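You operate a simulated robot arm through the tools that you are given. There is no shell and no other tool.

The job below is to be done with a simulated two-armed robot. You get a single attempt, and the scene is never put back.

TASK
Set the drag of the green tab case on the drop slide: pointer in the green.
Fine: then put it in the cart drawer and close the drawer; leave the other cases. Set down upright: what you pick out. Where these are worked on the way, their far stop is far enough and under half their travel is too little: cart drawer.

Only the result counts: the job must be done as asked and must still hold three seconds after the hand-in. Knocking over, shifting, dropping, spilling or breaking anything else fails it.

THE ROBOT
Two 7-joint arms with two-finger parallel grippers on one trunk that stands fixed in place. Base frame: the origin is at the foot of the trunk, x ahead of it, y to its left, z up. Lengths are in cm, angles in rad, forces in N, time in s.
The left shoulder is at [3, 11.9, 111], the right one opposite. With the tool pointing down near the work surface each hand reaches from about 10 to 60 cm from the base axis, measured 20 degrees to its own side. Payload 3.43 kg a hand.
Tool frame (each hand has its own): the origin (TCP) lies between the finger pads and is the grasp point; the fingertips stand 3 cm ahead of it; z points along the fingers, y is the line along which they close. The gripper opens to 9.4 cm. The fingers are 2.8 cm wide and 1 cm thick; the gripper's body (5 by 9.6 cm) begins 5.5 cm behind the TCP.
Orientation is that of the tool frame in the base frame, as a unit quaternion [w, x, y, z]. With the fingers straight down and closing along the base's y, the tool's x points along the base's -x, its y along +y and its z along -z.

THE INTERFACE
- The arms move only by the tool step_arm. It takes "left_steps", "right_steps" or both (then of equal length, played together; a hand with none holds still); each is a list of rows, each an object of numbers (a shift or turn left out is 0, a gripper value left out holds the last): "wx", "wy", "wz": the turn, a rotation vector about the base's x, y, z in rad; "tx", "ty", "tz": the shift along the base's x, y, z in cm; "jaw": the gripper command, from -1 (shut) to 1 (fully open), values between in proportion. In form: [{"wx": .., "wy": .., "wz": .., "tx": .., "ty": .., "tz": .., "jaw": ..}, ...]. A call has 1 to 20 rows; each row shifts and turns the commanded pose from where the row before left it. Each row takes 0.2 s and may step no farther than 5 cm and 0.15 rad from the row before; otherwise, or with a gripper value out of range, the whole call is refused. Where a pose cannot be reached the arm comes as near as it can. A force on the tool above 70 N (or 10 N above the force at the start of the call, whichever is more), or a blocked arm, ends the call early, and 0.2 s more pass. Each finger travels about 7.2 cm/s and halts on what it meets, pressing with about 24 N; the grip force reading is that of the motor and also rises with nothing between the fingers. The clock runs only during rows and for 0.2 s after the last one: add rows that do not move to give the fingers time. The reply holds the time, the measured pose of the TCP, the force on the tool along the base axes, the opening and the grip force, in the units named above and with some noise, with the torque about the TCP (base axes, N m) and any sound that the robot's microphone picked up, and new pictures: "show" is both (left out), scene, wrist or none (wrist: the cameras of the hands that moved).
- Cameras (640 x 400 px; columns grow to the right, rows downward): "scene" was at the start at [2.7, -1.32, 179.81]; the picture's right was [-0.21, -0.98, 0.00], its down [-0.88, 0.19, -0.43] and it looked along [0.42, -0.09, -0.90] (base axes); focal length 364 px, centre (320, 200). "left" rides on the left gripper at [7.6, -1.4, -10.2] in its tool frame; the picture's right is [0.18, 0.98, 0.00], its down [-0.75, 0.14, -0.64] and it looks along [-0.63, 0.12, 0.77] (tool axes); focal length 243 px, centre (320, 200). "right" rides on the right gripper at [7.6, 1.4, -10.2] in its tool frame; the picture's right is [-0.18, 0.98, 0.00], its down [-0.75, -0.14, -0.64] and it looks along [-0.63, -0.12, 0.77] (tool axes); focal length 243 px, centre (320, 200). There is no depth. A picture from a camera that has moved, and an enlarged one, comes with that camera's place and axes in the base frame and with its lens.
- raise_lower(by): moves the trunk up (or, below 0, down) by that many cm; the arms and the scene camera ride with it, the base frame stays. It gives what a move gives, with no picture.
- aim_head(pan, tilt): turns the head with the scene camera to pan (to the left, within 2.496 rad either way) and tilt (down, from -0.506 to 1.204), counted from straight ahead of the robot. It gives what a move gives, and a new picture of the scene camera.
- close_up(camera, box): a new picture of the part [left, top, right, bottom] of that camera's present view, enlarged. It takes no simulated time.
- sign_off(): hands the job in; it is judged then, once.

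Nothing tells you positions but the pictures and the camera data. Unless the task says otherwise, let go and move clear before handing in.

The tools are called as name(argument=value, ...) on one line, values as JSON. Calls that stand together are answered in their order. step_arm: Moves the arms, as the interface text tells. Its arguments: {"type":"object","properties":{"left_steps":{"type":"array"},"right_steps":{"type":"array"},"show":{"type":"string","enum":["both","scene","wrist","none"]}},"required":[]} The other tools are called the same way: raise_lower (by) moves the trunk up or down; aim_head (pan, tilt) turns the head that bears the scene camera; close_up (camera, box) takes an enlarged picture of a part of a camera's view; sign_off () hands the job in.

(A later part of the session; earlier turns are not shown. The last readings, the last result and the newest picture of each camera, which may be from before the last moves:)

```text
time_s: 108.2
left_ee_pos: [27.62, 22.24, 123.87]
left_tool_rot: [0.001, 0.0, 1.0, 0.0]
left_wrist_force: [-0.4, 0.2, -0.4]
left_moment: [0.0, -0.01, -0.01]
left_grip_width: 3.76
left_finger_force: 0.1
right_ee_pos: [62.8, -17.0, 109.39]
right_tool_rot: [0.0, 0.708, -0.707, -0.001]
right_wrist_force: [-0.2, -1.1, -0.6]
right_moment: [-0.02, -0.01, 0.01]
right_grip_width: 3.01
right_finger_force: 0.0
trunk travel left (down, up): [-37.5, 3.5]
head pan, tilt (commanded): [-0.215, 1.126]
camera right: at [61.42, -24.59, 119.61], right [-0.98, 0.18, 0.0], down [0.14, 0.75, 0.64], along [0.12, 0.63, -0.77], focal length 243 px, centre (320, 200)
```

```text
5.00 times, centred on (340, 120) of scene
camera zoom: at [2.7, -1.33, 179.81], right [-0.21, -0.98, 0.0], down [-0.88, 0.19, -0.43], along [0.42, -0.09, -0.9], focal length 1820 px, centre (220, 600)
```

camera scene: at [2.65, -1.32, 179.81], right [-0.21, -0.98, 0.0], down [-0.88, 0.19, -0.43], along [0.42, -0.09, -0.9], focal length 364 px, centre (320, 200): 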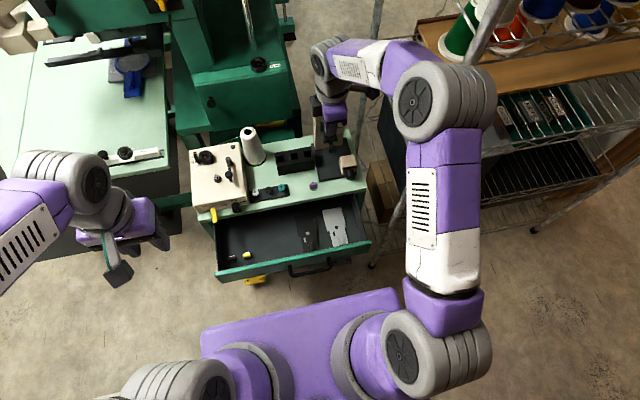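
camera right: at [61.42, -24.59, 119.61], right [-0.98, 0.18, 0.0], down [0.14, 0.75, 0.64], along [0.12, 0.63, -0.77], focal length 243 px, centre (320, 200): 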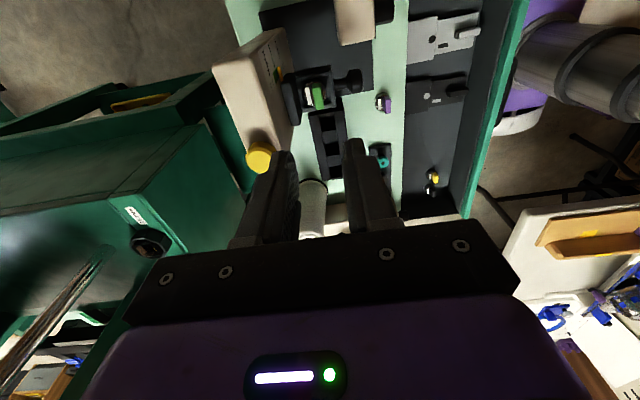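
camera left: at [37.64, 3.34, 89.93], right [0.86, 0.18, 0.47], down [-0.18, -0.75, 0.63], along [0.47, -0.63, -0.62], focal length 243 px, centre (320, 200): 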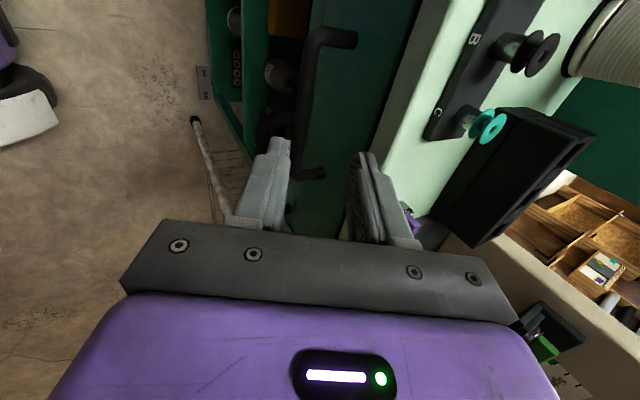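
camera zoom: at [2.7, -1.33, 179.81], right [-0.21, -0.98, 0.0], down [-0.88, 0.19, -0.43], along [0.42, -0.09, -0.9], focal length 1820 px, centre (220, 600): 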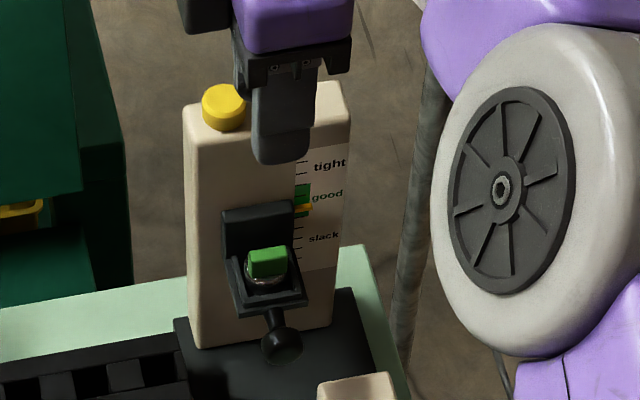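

The pointer is unchanged, in the green. The tab is at about [62.95, −17.05, top ≈95.3]. I'll descend around it carefully without touching the ring.

step_arm(right_steps=[{"tz": -3, "tx": 0.1, "ty": -0.05}, {"tz": -3}, {"tz": -3}, {"tz": -2}, {"tz": -0.8}, {"tz": 0}], show="none")

close_up(camera="right", box=[260, 100, 380, 190])

close_up(camera="scene", box=[310, 90, 360, 150])

```text
time_s: 109.6
left_ee_pos: [27.21, 22.22, 123.87]
left_tool_rot: [0.002, 0.0, 1.0, -0.001]
left_wrist_force: [0.0, -0.2, 0.4]
left_moment: [-0.04, -0.03, 0.06]
left_grip_width: 3.75
left_finger_force: 0.1
right_ee_pos: [62.87, -17.15, 98.49]
right_tool_rot: [0.005, -0.707, 0.707, -0.006]
right_wrist_force: [-2.5, -0.8, 46.1]
right_moment: [-0.03, -0.96, 0.01]
right_grip_width: 2.86
right_finger_force: 0.0
trunk travel left (down, up): [-37.5, 3.5]
head pan, tilt (commanded): [-0.215, 1.126]
```

```text
4.44 times, centred on (320, 145) of right
camera zoom: at [61.25, -24.67, 108.85], right [-0.98, 0.19, -0.02], down [0.13, 0.75, 0.64], along [0.13, 0.63, -0.76], focal length 1078 px, centre (320, 444)
```

zoom: 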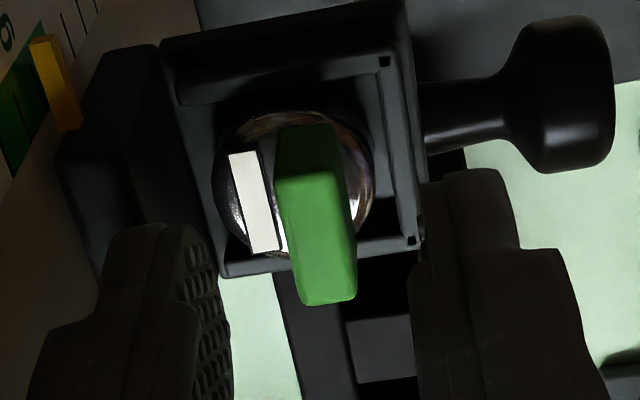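

```text
6.67 times, centred on (335, 120) of scene
camera zoom: at [2.0, -1.17, 179.86], right [-0.21, -0.98, 0.0], down [-0.88, 0.19, -0.43], along [0.42, -0.09, -0.9], focal length 2427 px, centre (220, 733)
```

zoom: 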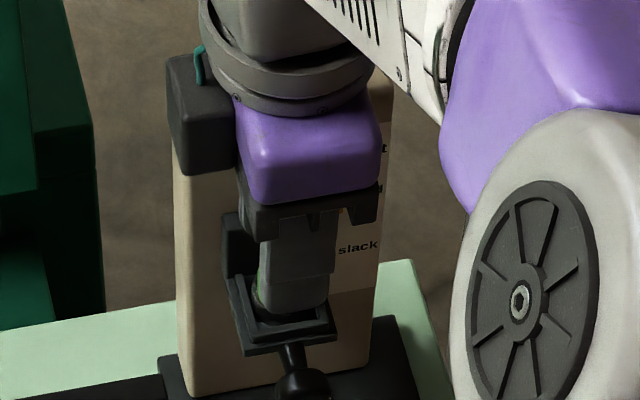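

A rear fingertip has landed on the cradle's back plate. I'll lift off immediately and check that the pointer did not shift.

step_arm(right_steps=[{"tz": 0.6}, {"tz": 1}, {"tz": 1.5}, {"tz": 0}], show="none")

close_up(camera="right", box=[230, 60, 390, 190])

close_up(camera="scene", box=[310, 90, 360, 150])

```text
time_s: 110.6
left_ee_pos: [27.64, 22.13, 123.74]
left_tool_rot: [0.0, 0.0, 1.0, 0.0]
left_wrist_force: [0.5, -0.9, 0.1]
left_moment: [0.0, -0.02, -0.03]
left_grip_width: 3.77
left_finger_force: 0.0
right_ee_pos: [62.69, -17.15, 100.59]
right_tool_rot: [0.002, 0.708, -0.707, -0.002]
right_wrist_force: [-0.5, 0.2, 0.1]
right_moment: [0.03, 0.0, 0.0]
right_grip_width: 2.99
right_finger_force: 0.1
trunk travel left (down, up): [-37.5, 3.5]
head pan, tilt (commanded): [-0.215, 1.126]
```

```text
3.08 times, centred on (310, 125) of right
camera zoom: at [61.41, -24.72, 110.9], right [-0.98, 0.18, 0.0], down [0.14, 0.75, 0.64], along [0.11, 0.63, -0.77], focal length 746 px, centre (351, 431)
```

zoom: 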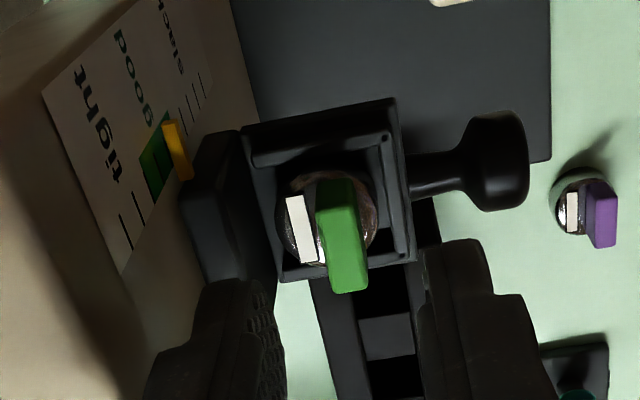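

```text
6.67 times, centred on (335, 120) of scene
camera zoom: at [2.82, -1.34, 179.8], right [-0.21, -0.98, 0.0], down [-0.88, 0.19, -0.43], along [0.42, -0.09, -0.9], focal length 2427 px, centre (220, 733)
```

zoom: 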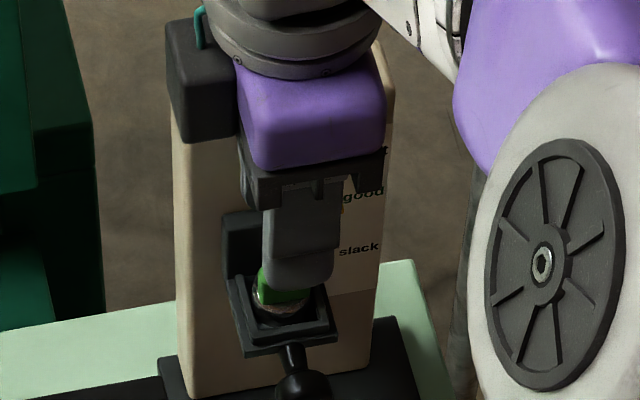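

I need to verify the pointer position after that touch.

close_up(camera="right", box=[240, 60, 310, 130])

```text
5.71 times, centred on (275, 95) of right
camera zoom: at [61.41, -24.72, 110.9], right [-0.98, 0.18, 0.0], down [0.14, 0.75, 0.64], along [0.11, 0.63, -0.77], focal length 1386 px, centre (577, 800)
```

zoom: 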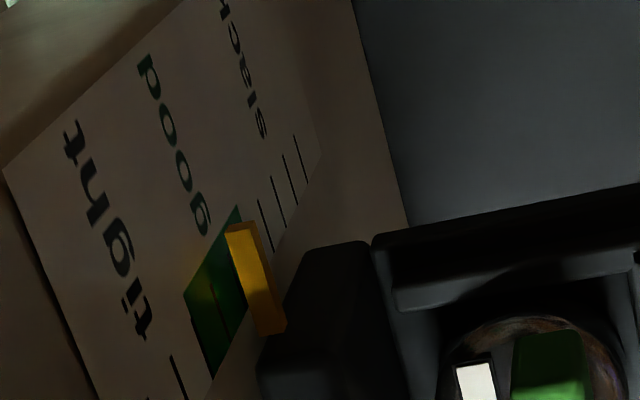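

The view from above has parallax, so I'll raise the hand to expose the scale to the head camera.

step_arm(right_steps=[{"tz": 3}, {"tz": 4}, {"tz": 3}, {"tz": 0}], show="none")

close_up(camera="scene", box=[325, 95, 355, 145])

close_up(camera="right", box=[260, 50, 360, 130])

```text
time_s: 111.6
left_ee_pos: [27.71, 22.25, 123.8]
left_tool_rot: [0.0, 0.0, 1.0, 0.001]
left_wrist_force: [0.2, 0.4, 1.3]
left_moment: [0.01, 0.02, 0.05]
left_grip_width: 3.75
left_finger_force: 0.1
right_ee_pos: [62.78, -16.95, 110.78]
right_tool_rot: [0.001, 0.707, -0.707, -0.001]
right_wrist_force: [0.6, 0.2, 0.5]
right_moment: [0.01, 0.05, -0.05]
right_grip_width: 3.0
right_finger_force: 0.1
trunk travel left (down, up): [-37.5, 3.5]
head pan, tilt (commanded): [-0.215, 1.126]
```

```text
8.00 times, centred on (340, 120) of scene
camera zoom: at [2.75, -1.34, 179.81], right [-0.21, -0.98, 0.0], down [-0.88, 0.19, -0.43], along [0.42, -0.09, -0.9], focal length 2913 px, centre (160, 840)
```

zoom: 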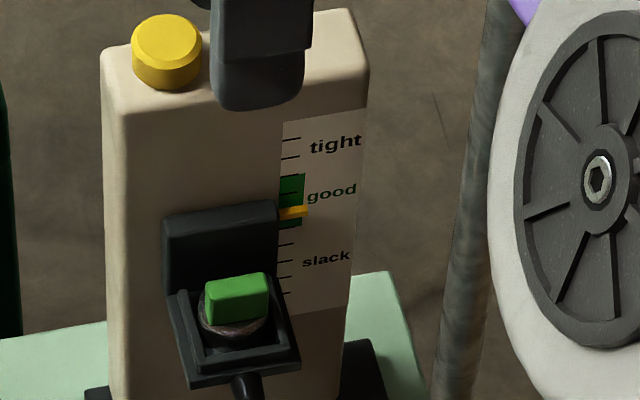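

```text
5.00 times, centred on (310, 90) of right
camera zoom: at [61.5, -24.56, 121.11], right [-0.98, 0.18, 0.0], down [0.14, 0.75, 0.64], along [0.12, 0.63, -0.77], focal length 1213 px, centre (370, 750)
```

zoom: 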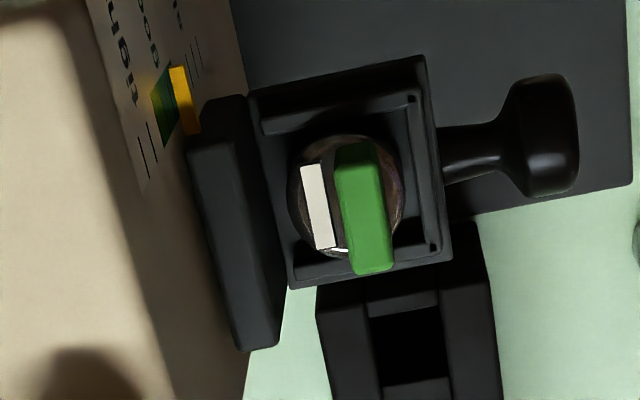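

The pointer is unchanged at tick 5. I'll narrow the jaw to about 1.45 cm so the rear finger clears the back plate, nudge +1.3 mm in x, and descend again.

step_arm(right_steps=[{"jaw": -0.69, "tx": 0.13, "tz": -2}, {"tz": -3}, {"tz": -3}, {"tz": -2.5}, {"tz": -1.2}, {"tz": 0}], show="none")

close_up(camera="right", box=[260, 100, 380, 190])

```text
time_s: 113.0
left_ee_pos: [27.56, 22.23, 123.78]
left_tool_rot: [-0.001, -0.001, 1.0, -0.001]
left_wrist_force: [-0.8, -0.5, -0.3]
left_moment: [-0.01, -0.03, 0.02]
left_grip_width: 3.77
left_finger_force: 0.1
right_ee_pos: [62.73, -17.04, 98.84]
right_tool_rot: [0.001, 0.707, -0.707, -0.001]
right_wrist_force: [-0.4, 0.3, -0.4]
right_moment: [-0.02, 0.04, -0.03]
right_grip_width: 1.47
right_finger_force: 0.0
trunk travel left (down, up): [-37.5, 3.5]
head pan, tilt (commanded): [-0.215, 1.126]
```

```text
4.44 times, centred on (320, 145) of right
camera zoom: at [61.43, -24.65, 109.14], right [-0.98, 0.18, 0.0], down [0.14, 0.75, 0.64], along [0.12, 0.63, -0.77], focal length 1078 px, centre (320, 444)
```

zoom: 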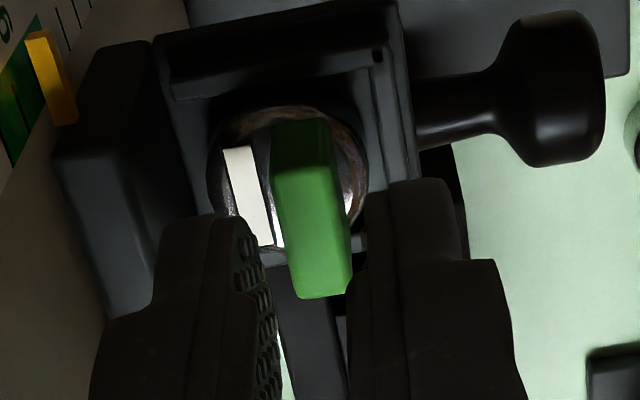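

The tab is slightly nearer the rear finger. I'll narrow to 1.25 cm, shift +1.2 mm, and go down in small steps watching the force.

step_arm(right_steps=[{"jaw": -0.734, "tx": 0.12}, {"tx": 0}, {"tz": -0.5}, {"tz": -0.4}, {"tz": 0}], show="none")

close_up(camera="right", box=[260, 100, 380, 190])

```text
time_s: 114.2
left_ee_pos: [27.67, 22.16, 123.86]
left_tool_rot: [0.0, 0.0, 1.0, 0.0]
left_wrist_force: [0.1, 0.4, -0.6]
left_moment: [0.01, 0.01, -0.01]
left_grip_width: 3.75
left_finger_force: 0.1
right_ee_pos: [63.02, -17.02, 98.02]
right_tool_rot: [0.001, 0.707, -0.707, -0.001]
right_wrist_force: [-0.3, 0.6, -0.1]
right_moment: [-0.04, 0.0, 0.01]
right_grip_width: 1.25
right_finger_force: 0.1
trunk travel left (down, up): [-37.5, 3.5]
head pan, tilt (commanded): [-0.215, 1.126]
```

```text
4.44 times, centred on (320, 145) of right
camera zoom: at [61.6, -24.64, 108.36], right [-0.98, 0.18, 0.0], down [0.14, 0.75, 0.64], along [0.12, 0.63, -0.77], focal length 1078 px, centre (320, 444)
```

zoom: 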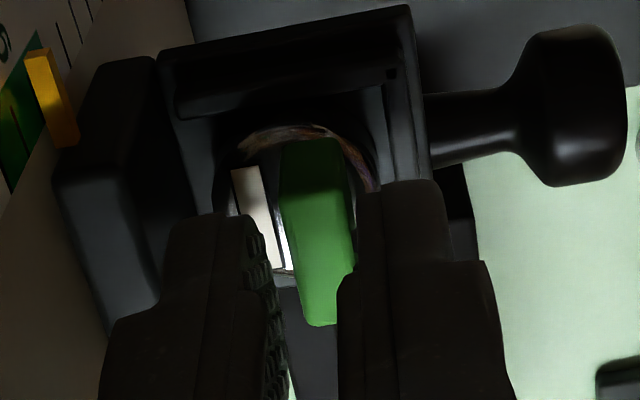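

No contact, and the tab is between the pads. Continuing down to about z=96.8, then closing.

step_arm(right_steps=[{"tx": 0.05, "tz": -0.5}, {"tz": -0.4}, {"tz": -0.3}, {"tz": 0}], show="none")

close_up(camera="right", box=[260, 100, 380, 190])

```text
time_s: 115.2
left_ee_pos: [27.6, 22.24, 123.81]
left_tool_rot: [0.0, 0.0, 1.0, 0.001]
left_wrist_force: [-0.4, 0.4, 0.2]
left_moment: [0.01, -0.05, -0.01]
left_grip_width: 3.75
left_finger_force: 0.1
right_ee_pos: [63.11, -17.02, 96.92]
right_tool_rot: [0.0, -0.707, 0.707, 0.0]
right_wrist_force: [0.0, 0.1, 2.6]
right_moment: [0.06, -0.14, 0.02]
right_grip_width: 1.26
right_finger_force: 0.0
trunk travel left (down, up): [-37.5, 3.5]
head pan, tilt (commanded): [-0.215, 1.126]
heard: click
```

```text
4.44 times, centred on (320, 145) of right
camera zoom: at [61.66, -24.58, 107.23], right [-0.98, 0.18, 0.0], down [0.14, 0.75, 0.64], along [0.12, 0.63, -0.77], focal length 1078 px, centre (320, 444)
```

zoom: 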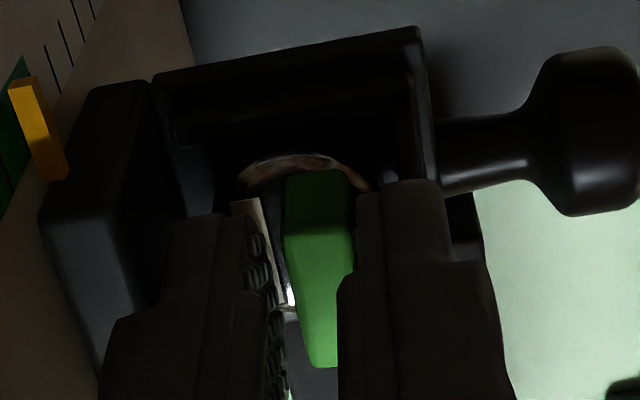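

I heard a click — the palm edge has just brushed the yellow button. I'll check the pointer before doing anything else.

close_up(camera="scene", box=[310, 90, 360, 150])

close_up(camera="right", box=[200, 60, 320, 150])

```text
6.67 times, centred on (335, 120) of scene
camera zoom: at [2.65, -1.31, 179.81], right [-0.21, -0.98, 0.0], down [-0.88, 0.19, -0.43], along [0.42, -0.09, -0.9], focal length 2427 px, centre (220, 733)
```

zoom: 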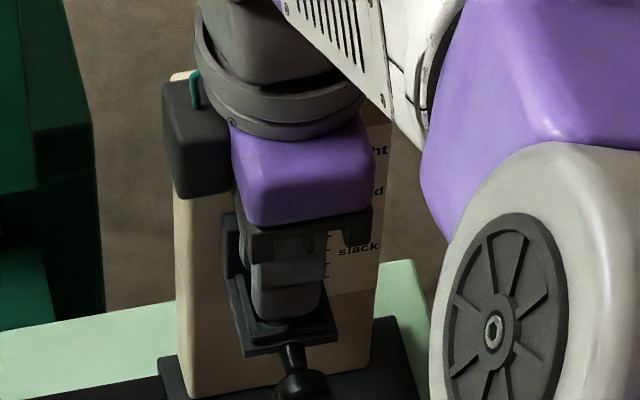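

```text
4.44 times, centred on (260, 105) of right
camera zoom: at [61.66, -24.58, 107.23], right [-0.98, 0.18, 0.0], down [0.14, 0.75, 0.64], along [0.12, 0.63, -0.77], focal length 1078 px, centre (587, 622)
```

zoom: 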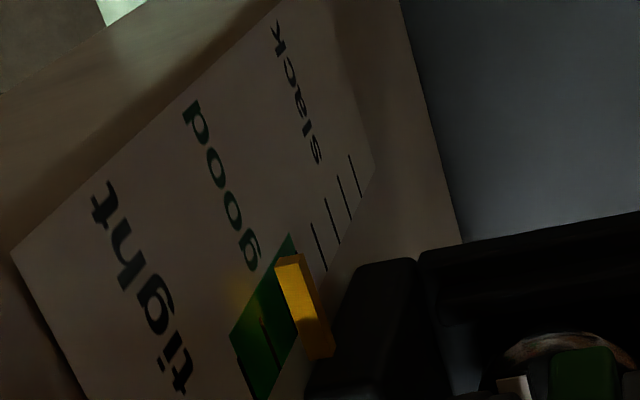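

The pointer is unchanged, still in the green. I'll close on the tab here and lift gently straight up.

step_arm(right_steps=[{"jaw": -1}, {"jaw": -1}, {"jaw": -1}], show="none")

close_up(camera="right", box=[240, 90, 400, 190])

```text
time_s: 116.0
left_ee_pos: [27.48, 22.09, 123.94]
left_tool_rot: [0.001, 0.0, 1.0, 0.0]
left_wrist_force: [0.1, 0.5, 0.9]
left_moment: [-0.01, -0.01, -0.02]
left_grip_width: 3.74
left_finger_force: 0.0
right_ee_pos: [63.0, -17.02, 96.92]
right_tool_rot: [0.001, 0.707, -0.707, -0.001]
right_wrist_force: [-6.0, 0.5, 4.7]
right_moment: [0.06, 0.07, -0.04]
right_grip_width: 0.72
right_finger_force: 24.2
trunk travel left (down, up): [-37.5, 3.5]
head pan, tilt (commanded): [-0.215, 1.126]
```

```text
4.00 times, centred on (320, 140) of right
camera zoom: at [61.56, -24.58, 107.22], right [-0.98, 0.18, 0.0], down [0.14, 0.75, 0.64], along [0.12, 0.63, -0.77], focal length 970 px, centre (320, 440)
```

zoom: 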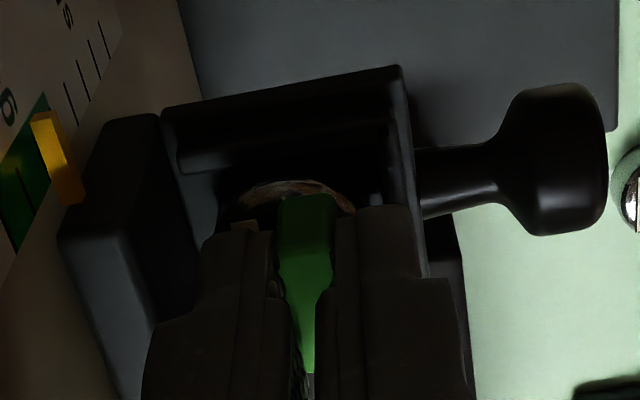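

Gripped on the tab. Lifting gently out of the nest.

step_arm(right_steps=[{"tx": -0.1, "tz": 0.2}, {"tz": 0.4}, {"tz": 0.8}, {"tz": 1.5}, {"tz": 3}, {"tz": 4}, {"tz": 4}, {"tz": 0}], show="both")

close_up(camera="scene", box=[310, 60, 370, 150])

close_up(camera="right", box=[230, 60, 390, 190])

```text
time_s: 117.8
left_ee_pos: [27.59, 22.2, 123.8]
left_tool_rot: [-0.001, 0.0, 1.0, 0.0]
left_wrist_force: [-0.2, 0.5, -0.2]
left_moment: [0.03, 0.02, 0.02]
left_grip_width: 3.76
left_finger_force: 0.1
right_ee_pos: [63.1, -17.15, 110.64]
right_tool_rot: [0.0, 0.708, -0.706, 0.0]
right_wrist_force: [0.4, 0.6, -0.1]
right_moment: [-0.02, 0.02, -0.01]
right_grip_width: 0.77
right_finger_force: 23.4
trunk travel left (down, up): [-37.5, 3.5]
head pan, tilt (commanded): [-0.215, 1.126]
camera scene: at [2.74, -1.34, 179.81], right [-0.21, -0.98, 0.0], down [-0.88, 0.19, -0.43], along [0.42, -0.09, -0.9], focal length 364 px, centre (320, 200)
camera right: at [61.83, -24.67, 121.06], right [-0.98, 0.18, 0.0], down [0.14, 0.75, 0.64], along [0.12, 0.63, -0.77], focal length 243 px, centre (320, 200)
```

scene: 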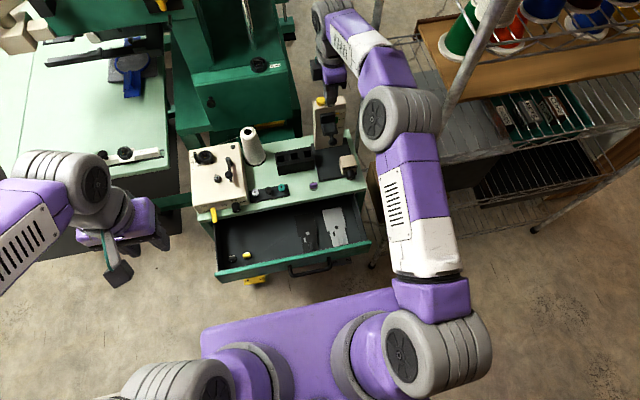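
right: 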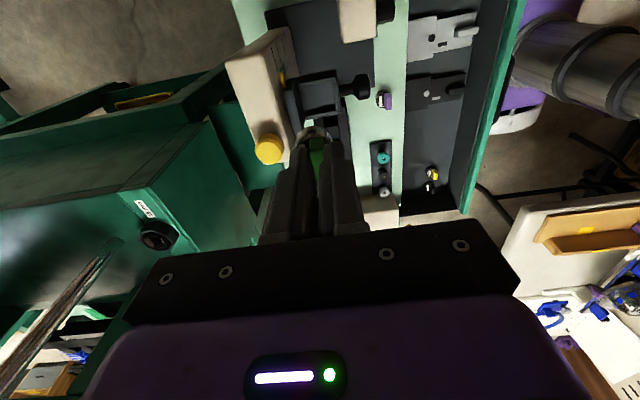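

```text
4.44 times, centred on (340, 105) of scene
camera zoom: at [2.74, -1.34, 179.81], right [-0.21, -0.98, 0.0], down [-0.88, 0.19, -0.43], along [0.42, -0.09, -0.9], focal length 1618 px, centre (231, 622)
```

zoom: 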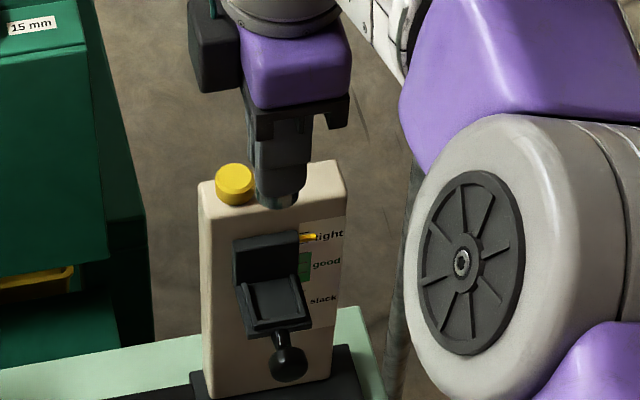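

```text
3.08 times, centred on (310, 125) of right
camera zoom: at [61.83, -24.67, 121.06], right [-0.98, 0.18, 0.0], down [0.14, 0.75, 0.64], along [0.12, 0.63, -0.77], focal length 746 px, centre (351, 431)
```

zoom: 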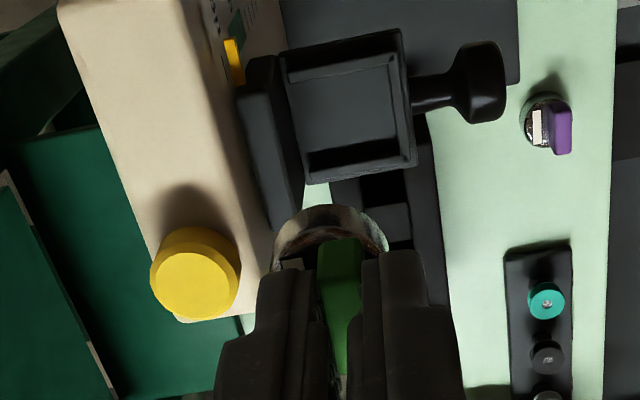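

The empty slide sprang back up to its rest position once the case was lifted, and the case is held level. Now I'll carry it back above the open drawer's free area near [41, 2].

step_arm(right_steps=[{"tx": -3, "ty": 1.5, "tz": 1}, {"tx": -3, "ty": 2.5}, {"tx": -3, "ty": 3}, {"tx": -3, "ty": 3}, {"tx": -3.3, "ty": 3}, {"tx": -3.3, "ty": 3}, {"tx": -3.4, "ty": 3}, {"tz": -3}, {"tz": -4}, {"tz": 0}], show="both")

close_up(camera="right", box=[200, 60, 440, 200])

close_up(camera="scene", box=[200, 150, 380, 280])

```text
time_s: 120.0
left_ee_pos: [27.62, 22.21, 123.88]
left_tool_rot: [0.0, 0.0, 1.0, 0.001]
left_wrist_force: [0.0, 0.7, 0.1]
left_moment: [-0.01, -0.02, 0.0]
left_grip_width: 3.74
left_finger_force: 0.0
right_ee_pos: [40.85, 2.13, 104.74]
right_tool_rot: [0.0, -0.707, 0.707, 0.001]
right_wrist_force: [0.1, 0.3, 0.2]
right_moment: [-0.02, 0.03, -0.02]
right_grip_width: 0.75
right_finger_force: 24.4
trunk travel left (down, up): [-37.5, 3.5]
head pan, tilt (commanded): [-0.215, 1.126]
camera scene: at [2.65, -1.37, 179.81], right [-0.21, -0.98, 0.0], down [-0.88, 0.19, -0.43], along [0.42, -0.09, -0.9], focal length 364 px, centre (320, 200)
camera right: at [39.5, -5.45, 115.08], right [-0.98, 0.18, 0.0], down [0.14, 0.75, 0.64], along [0.12, 0.63, -0.77], focal length 243 px, centre (320, 200)
```

scene: 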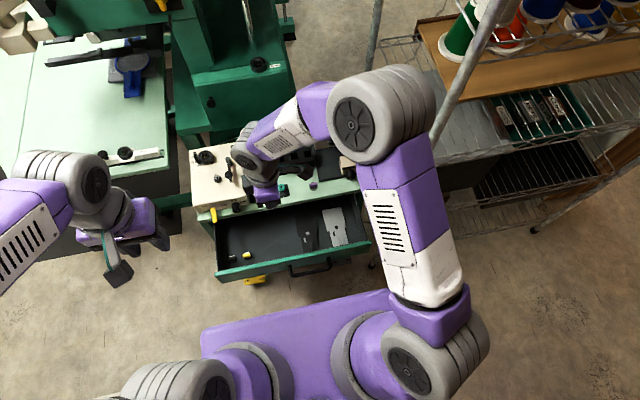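
right: 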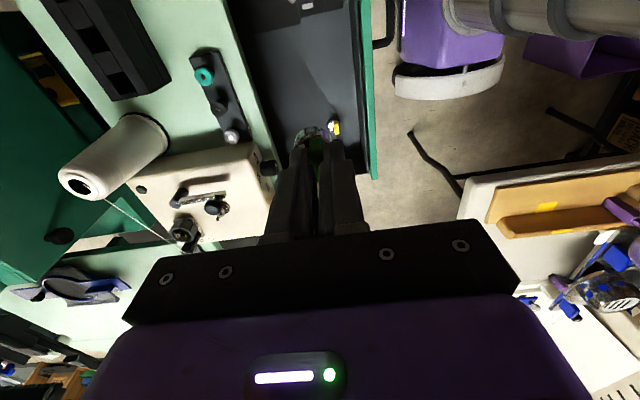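

```text
2.67 times, centred on (320, 130) of right
camera zoom: at [39.5, -5.45, 115.08], right [-0.98, 0.18, 0.0], down [0.14, 0.75, 0.64], along [0.12, 0.63, -0.77], focal length 647 px, centre (320, 387)
```

zoom: 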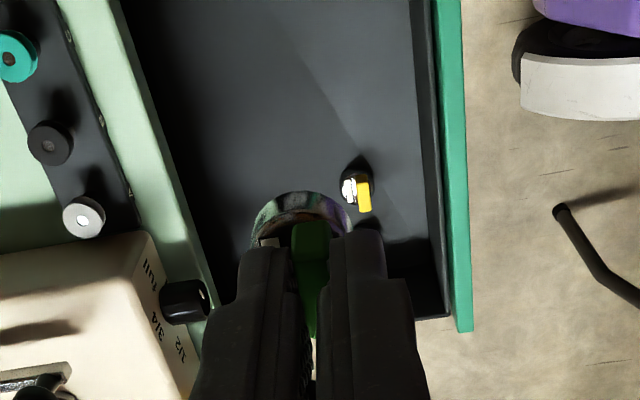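

```text
3.08 times, centred on (290, 215) of scene
camera zoom: at [2.65, -1.37, 179.81], right [-0.21, -0.98, 0.0], down [-0.88, 0.19, -0.43], along [0.42, -0.09, -0.9], focal length 1120 px, centre (412, 154)
```

zoom: 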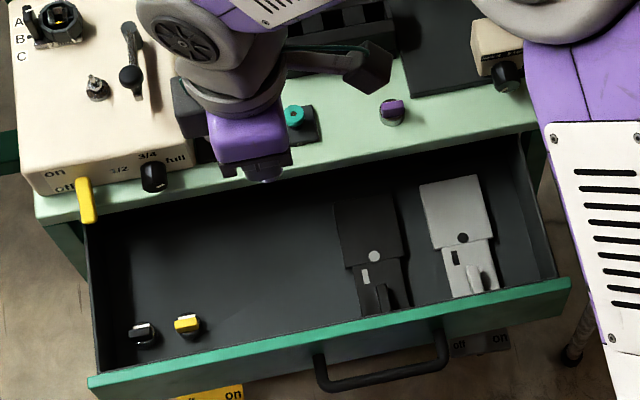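

The spot below is clear. I'll descend into the drawer, pausing with the case a few centimetres above its floor.

step_arm(right_steps=[{"tz": -4}, {"tz": -4}, {"tz": -4}, {"tz": -4}, {"tz": -4}, {"tz": -3.7}, {"tz": 0}], show="both")

close_up(camera="right", box=[200, 60, 440, 200])

close_up(camera="scene", box=[200, 150, 380, 280])

```text
time_s: 121.6
left_ee_pos: [27.63, 22.35, 123.84]
left_tool_rot: [0.0, 0.0, 1.0, 0.0]
left_wrist_force: [-0.4, -0.6, 0.2]
left_moment: [0.0, 0.03, -0.01]
left_grip_width: 3.8
left_finger_force: 0.0
right_ee_pos: [41.19, 2.03, 80.9]
right_tool_rot: [0.0, -0.707, 0.707, 0.0]
right_wrist_force: [0.0, -0.1, 0.3]
right_moment: [0.01, 0.0, 0.0]
right_grip_width: 0.76
right_finger_force: 24.3
trunk travel left (down, up): [-37.5, 3.5]
head pan, tilt (commanded): [-0.215, 1.126]
camera scene: at [2.66, -1.32, 179.81], right [-0.21, -0.98, 0.0], down [-0.88, 0.19, -0.43], along [0.42, -0.09, -0.9], focal length 364 px, centre (320, 200)
camera right: at [39.82, -5.55, 91.19], right [-0.98, 0.18, 0.0], down [0.14, 0.75, 0.64], along [0.12, 0.63, -0.77], focal length 243 px, centre (320, 200)
```

scene: 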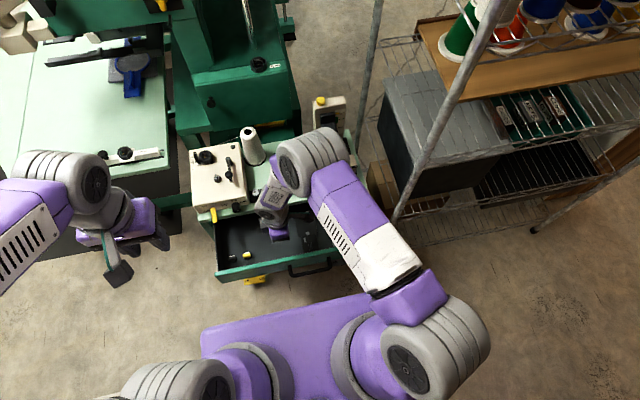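
right: 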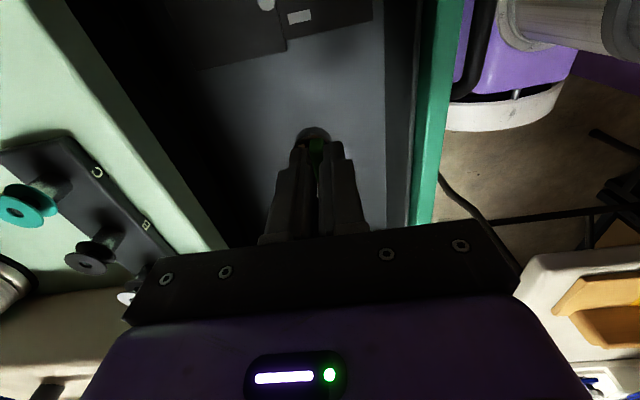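

```text
2.67 times, centred on (320, 130) of right
camera zoom: at [39.82, -5.55, 91.19], right [-0.98, 0.18, 0.0], down [0.14, 0.75, 0.64], along [0.12, 0.63, -0.77], focal length 647 px, centre (320, 387)
```

zoom: 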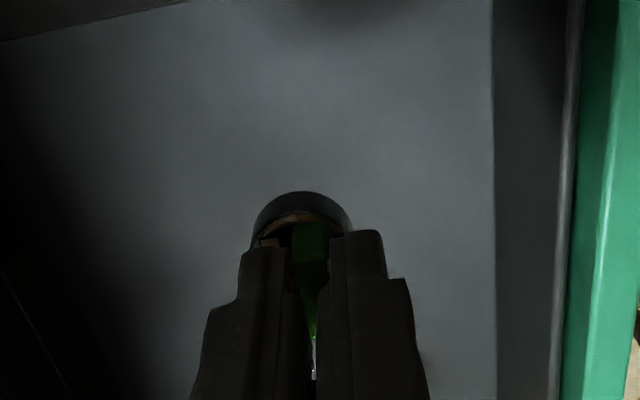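

```text
3.08 times, centred on (290, 215) of scene
camera zoom: at [2.66, -1.32, 179.81], right [-0.21, -0.98, 0.0], down [-0.88, 0.19, -0.43], along [0.42, -0.09, -0.9], focal length 1120 px, centre (412, 154)
```

zoom: 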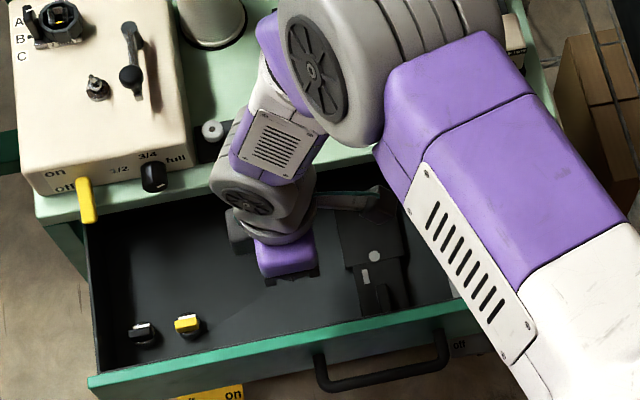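

Clear around the case. Lowering further, then feeling for the drawer floor.

step_arm(right_steps=[{"tz": -2}, {"tz": -1.5}, {"tz": -0.7}, {"tz": -0.4}, {"tz": 0}], show="none")

step_arm(right_steps=[{"tz": -0.3}, {"tz": -0.3}, {"tz": 0}], show="none")

close_up(camera="right", box=[240, 90, 400, 190])

```text
time_s: 122.8
left_ee_pos: [27.56, 22.33, 123.84]
left_tool_rot: [0.0, 0.0, 1.0, 0.0]
left_wrist_force: [-0.7, 0.7, 0.2]
left_moment: [0.02, -0.01, 0.03]
left_grip_width: 3.78
left_finger_force: 0.1
right_ee_pos: [41.16, 1.97, 76.34]
right_tool_rot: [0.0, 0.707, -0.707, 0.0]
right_wrist_force: [-0.9, -0.6, -0.6]
right_moment: [0.02, -0.01, 0.01]
right_grip_width: 0.76
right_finger_force: 24.3
trunk travel left (down, up): [-37.5, 3.5]
head pan, tilt (commanded): [-0.215, 1.126]
```

```text
time_s: 123.6
left_ee_pos: [27.62, 22.25, 123.79]
left_tool_rot: [0.0, 0.0, 1.0, -0.001]
left_wrist_force: [0.9, -0.8, 0.5]
left_moment: [-0.02, 0.0, -0.05]
left_grip_width: 3.75
left_finger_force: 0.1
right_ee_pos: [40.98, 1.94, 75.74]
right_tool_rot: [-0.001, -0.707, 0.707, 0.001]
right_wrist_force: [0.2, 0.5, -0.2]
right_moment: [0.02, 0.01, -0.03]
right_grip_width: 0.74
right_finger_force: 24.0
trunk travel left (down, up): [-37.5, 3.5]
head pan, tilt (commanded): [-0.215, 1.126]
```

```text
4.00 times, centred on (320, 140) of right
camera zoom: at [39.64, -5.63, 86.12], right [-0.98, 0.18, 0.0], down [0.14, 0.75, 0.64], along [0.12, 0.63, -0.77], focal length 970 px, centre (320, 440)
```

zoom: 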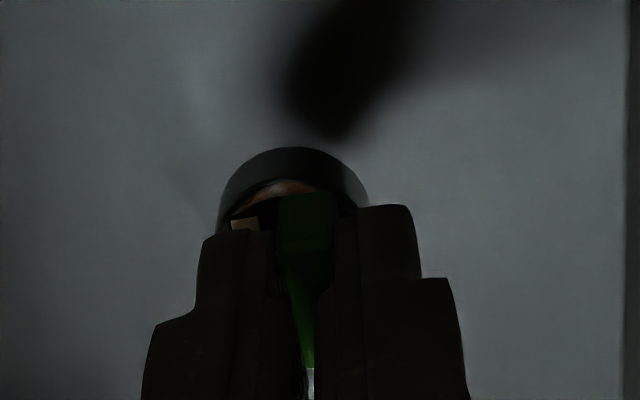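

No contact yet; continuing down in small steps.

step_arm(right_steps=[{"tz": -0.3}, {"tz": -0.3}, {"tz": 0}], show="none")

step_arm(right_steps=[{"tz": -0.2}, {"tz": -0.2}, {"tz": 0}], show="none")

close_up(camera="right", box=[240, 90, 400, 190])

```text
time_s: 124.4
left_ee_pos: [27.59, 22.16, 123.86]
left_tool_rot: [0.0, 0.0, 1.0, 0.0]
left_wrist_force: [-0.2, 0.7, 1.2]
left_moment: [0.0, -0.03, -0.02]
left_grip_width: 3.76
left_finger_force: 0.1
right_ee_pos: [41.03, 2.09, 75.35]
right_tool_rot: [0.0, 0.707, -0.707, 0.0]
right_wrist_force: [-0.3, 0.5, -0.2]
right_moment: [0.01, 0.0, 0.0]
right_grip_width: 0.75
right_finger_force: 24.1
trunk travel left (down, up): [-37.5, 3.5]
head pan, tilt (commanded): [-0.215, 1.126]
```

```text
time_s: 125.2
left_ee_pos: [27.73, 22.2, 123.78]
left_tool_rot: [0.0, 0.0, 1.0, 0.0]
left_wrist_force: [-0.7, 0.2, 0.5]
left_moment: [0.01, 0.02, -0.03]
left_grip_width: 3.73
left_finger_force: 0.2
right_ee_pos: [41.12, 1.97, 74.8]
right_tool_rot: [0.0, -0.707, 0.708, 0.0]
right_wrist_force: [-0.4, 0.8, -0.6]
right_moment: [0.0, 0.01, 0.0]
right_grip_width: 0.75
right_finger_force: 24.2
trunk travel left (down, up): [-37.5, 3.5]
head pan, tilt (commanded): [-0.215, 1.126]
```

```text
4.00 times, centred on (320, 140) of right
camera zoom: at [39.62, -5.6, 85.17], right [-0.98, 0.18, 0.0], down [0.14, 0.75, 0.64], along [0.12, 0.63, -0.77], focal length 970 px, centre (320, 440)
```

zoom: 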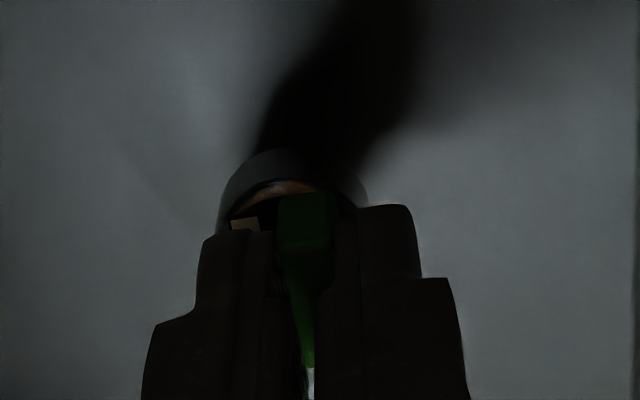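

The shadow is closing in on the ring, so the floor is very near.

step_arm(right_steps=[{"tz": -0.2}, {"tz": -0.2}, {"tz": 0}], show="none")

step_arm(right_steps=[{"tz": -0.2}, {"tz": -0.1}, {"tz": 0}], show="none")

close_up(camera="right", box=[240, 90, 400, 190])

```text
time_s: 126.0
left_ee_pos: [27.55, 22.17, 123.8]
left_tool_rot: [0.0, 0.0, 1.0, 0.0]
left_wrist_force: [-0.5, -0.4, -0.4]
left_moment: [-0.03, 0.0, 0.0]
left_grip_width: 3.76
left_finger_force: 0.2
right_ee_pos: [40.92, 2.01, 74.4]
right_tool_rot: [-0.001, -0.707, 0.707, 0.001]
right_wrist_force: [0.2, 0.4, -0.1]
right_moment: [-0.01, 0.03, -0.02]
right_grip_width: 0.74
right_finger_force: 24.4
trunk travel left (down, up): [-37.5, 3.5]
head pan, tilt (commanded): [-0.215, 1.126]
```

```text
time_s: 126.8
left_ee_pos: [27.64, 22.22, 123.84]
left_tool_rot: [0.0, 0.0, 1.0, 0.0]
left_wrist_force: [-0.1, -0.3, 0.8]
left_moment: [0.0, -0.02, -0.01]
left_grip_width: 3.75
left_finger_force: 0.0
right_ee_pos: [41.01, 2.07, 74.13]
right_tool_rot: [0.0, -0.707, 0.707, 0.001]
right_wrist_force: [-0.9, 0.4, 0.1]
right_moment: [0.02, -0.01, -0.03]
right_grip_width: 0.74
right_finger_force: 24.1
trunk travel left (down, up): [-37.5, 3.5]
head pan, tilt (commanded): [-0.215, 1.126]
```

```text
4.00 times, centred on (320, 140) of right
camera zoom: at [39.66, -5.61, 84.44], right [-0.98, 0.18, 0.0], down [0.14, 0.75, 0.64], along [0.12, 0.63, -0.77], focal length 970 px, centre (320, 440)
```

zoom: 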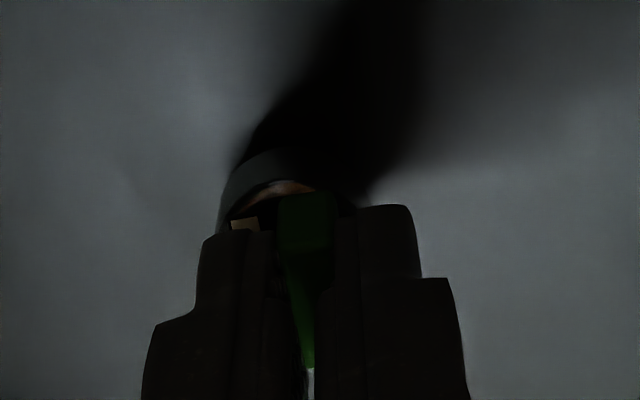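

Still no contact; a few more small steps.

step_arm(right_steps=[{"tz": -0.15}, {"tz": -0.15}, {"tz": 0}], show="none")

step_arm(right_steps=[{"tz": -0.15}, {"tz": -0.15}, {"tz": 0}], show="none")

```text
time_s: 127.6
left_ee_pos: [27.47, 22.18, 123.83]
left_tool_rot: [0.0, 0.0, 1.0, 0.0]
left_wrist_force: [-0.7, 0.0, 0.2]
left_moment: [0.0, 0.0, 0.04]
left_grip_width: 3.76
left_finger_force: 0.2
right_ee_pos: [41.03, 2.06, 73.87]
right_tool_rot: [0.001, 0.707, -0.707, 0.0]
right_wrist_force: [-1.2, 0.0, -0.9]
right_moment: [-0.02, 0.0, -0.02]
right_grip_width: 0.75
right_finger_force: 23.8
trunk travel left (down, up): [-37.5, 3.5]
head pan, tilt (commanded): [-0.215, 1.126]
```

```text
time_s: 128.4
left_ee_pos: [27.68, 22.22, 123.92]
left_tool_rot: [0.0, 0.0, 1.0, 0.001]
left_wrist_force: [-0.3, -0.2, 0.0]
left_moment: [-0.03, 0.01, -0.02]
left_grip_width: 3.74
left_finger_force: 0.1
right_ee_pos: [41.06, 1.98, 73.5]
right_tool_rot: [0.0, 0.707, -0.707, 0.0]
right_wrist_force: [0.0, 0.4, -0.2]
right_moment: [-0.02, 0.01, -0.02]
right_grip_width: 0.74
right_finger_force: 24.2
trunk travel left (down, up): [-37.5, 3.5]
head pan, tilt (commanded): [-0.215, 1.126]
```

step_arm(right_steps=[{"tz": -0.15}, {"tz": -0.15}, {"tz": 0}], show="none")

close_up(camera="right", box=[240, 90, 400, 190])

close_up(camera="scene", box=[220, 180, 340, 270])

```text
time_s: 129.2
left_ee_pos: [27.49, 22.2, 123.86]
left_tool_rot: [0.0, 0.0, 1.0, 0.0]
left_wrist_force: [0.5, 0.6, 0.1]
left_moment: [0.02, 0.0, -0.02]
left_grip_width: 3.75
left_finger_force: 0.0
right_ee_pos: [41.0, 2.06, 73.39]
right_tool_rot: [0.0, 0.708, -0.707, 0.0]
right_wrist_force: [-1.5, 0.0, 13.1]
right_moment: [-0.03, -0.02, -0.01]
right_grip_width: 0.73
right_finger_force: 24.1
trunk travel left (down, up): [-37.5, 3.5]
head pan, tilt (commanded): [-0.215, 1.126]
```

```text
4.00 times, centred on (320, 140) of right
camera zoom: at [39.62, -5.58, 83.67], right [-0.98, 0.18, 0.0], down [0.14, 0.75, 0.64], along [0.12, 0.63, -0.77], focal length 970 px, centre (320, 440)
```

zoom: 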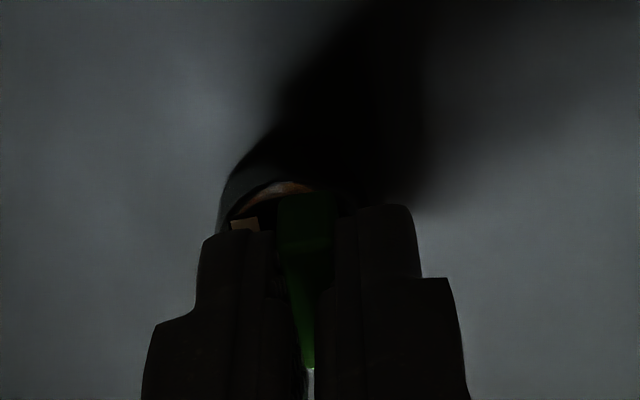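

```text
4.44 times, centred on (280, 225) of scene
camera zoom: at [2.57, -1.33, 179.83], right [-0.21, -0.98, 0.0], down [-0.88, 0.19, -0.43], along [0.42, -0.09, -0.9], focal length 1618 px, centre (498, 89)
```

zoom: 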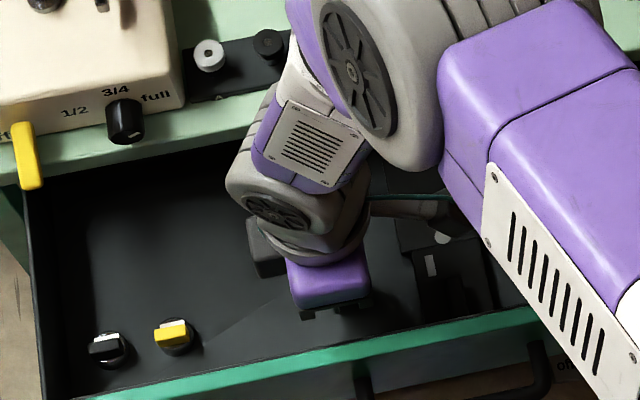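

Flat contact with the drawer floor (13 N, no moment). I'll ease off slightly, open the fingers, and lift straight up.

step_arm(right_steps=[{"tz": 0.1}, {"jaw": -0.55}, {"tz": 0}, {"tz": 0.4}, {"tz": 1}, {"tz": 2}, {"tz": 3}, {"tz": 4}, {"tz": 4}, {"tz": 0}], show="both")

close_up(camera="right", box=[230, 60, 390, 190])

close_up(camera="scene", box=[220, 180, 340, 270])

```text
time_s: 131.4
left_ee_pos: [27.67, 22.25, 123.84]
left_tool_rot: [0.0, -0.001, 1.0, 0.0]
left_wrist_force: [0.3, 0.0, 0.1]
left_moment: [-0.04, -0.01, -0.02]
left_grip_width: 3.76
left_finger_force: 0.1
right_ee_pos: [41.01, 1.91, 87.55]
right_tool_rot: [0.001, 0.708, -0.706, -0.001]
right_wrist_force: [0.0, -0.2, 0.4]
right_moment: [0.02, 0.01, 0.02]
right_grip_width: 2.12
right_finger_force: 0.0
trunk travel left (down, up): [-37.5, 3.5]
head pan, tilt (commanded): [-0.215, 1.126]
camera scene: at [2.76, -1.31, 179.81], right [-0.21, -0.98, 0.0], down [-0.88, 0.19, -0.43], along [0.42, -0.09, -0.9], focal length 364 px, centre (320, 200)
camera right: at [39.59, -5.68, 97.97], right [-0.98, 0.18, 0.0], down [0.14, 0.75, 0.64], along [0.12, 0.63, -0.77], focal length 243 px, centre (320, 200)
```

scene: 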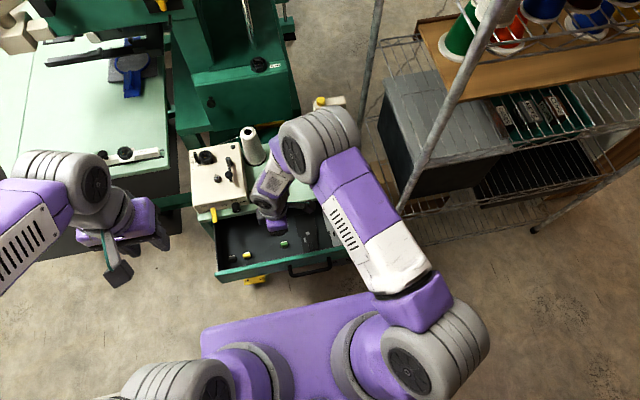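
right: 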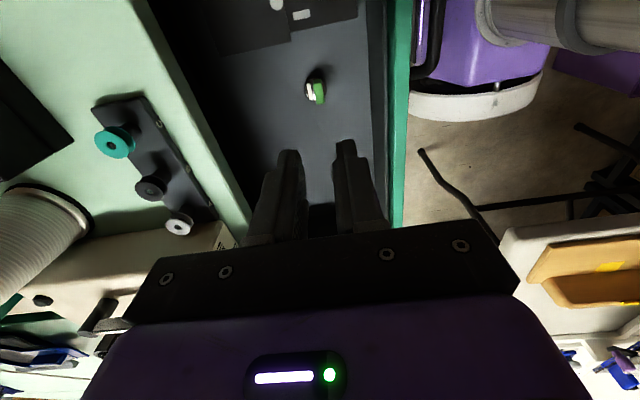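

```text
3.08 times, centred on (310, 125) of right
camera zoom: at [39.59, -5.68, 97.97], right [-0.98, 0.18, 0.0], down [0.14, 0.75, 0.64], along [0.12, 0.63, -0.77], focal length 746 px, centre (351, 431)
```

zoom: 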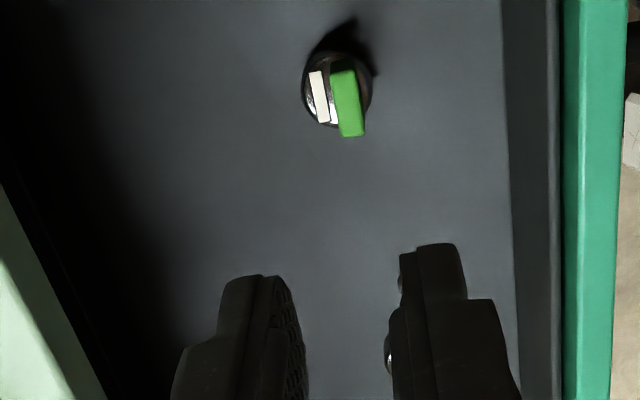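

```text
4.44 times, centred on (280, 225) of scene
camera zoom: at [2.76, -1.31, 179.81], right [-0.21, -0.98, 0.0], down [-0.88, 0.19, -0.43], along [0.42, -0.09, -0.9], focal length 1618 px, centre (498, 89)
```

zoom: 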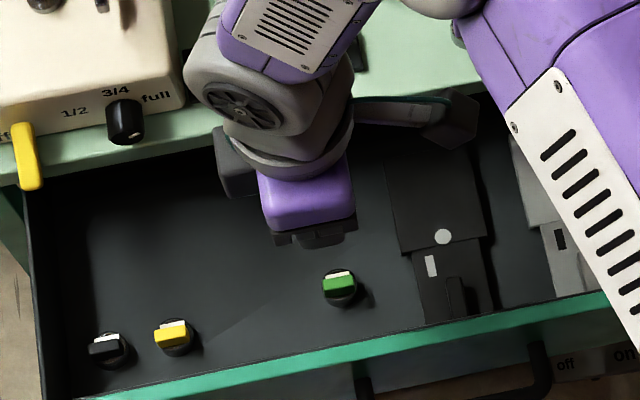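

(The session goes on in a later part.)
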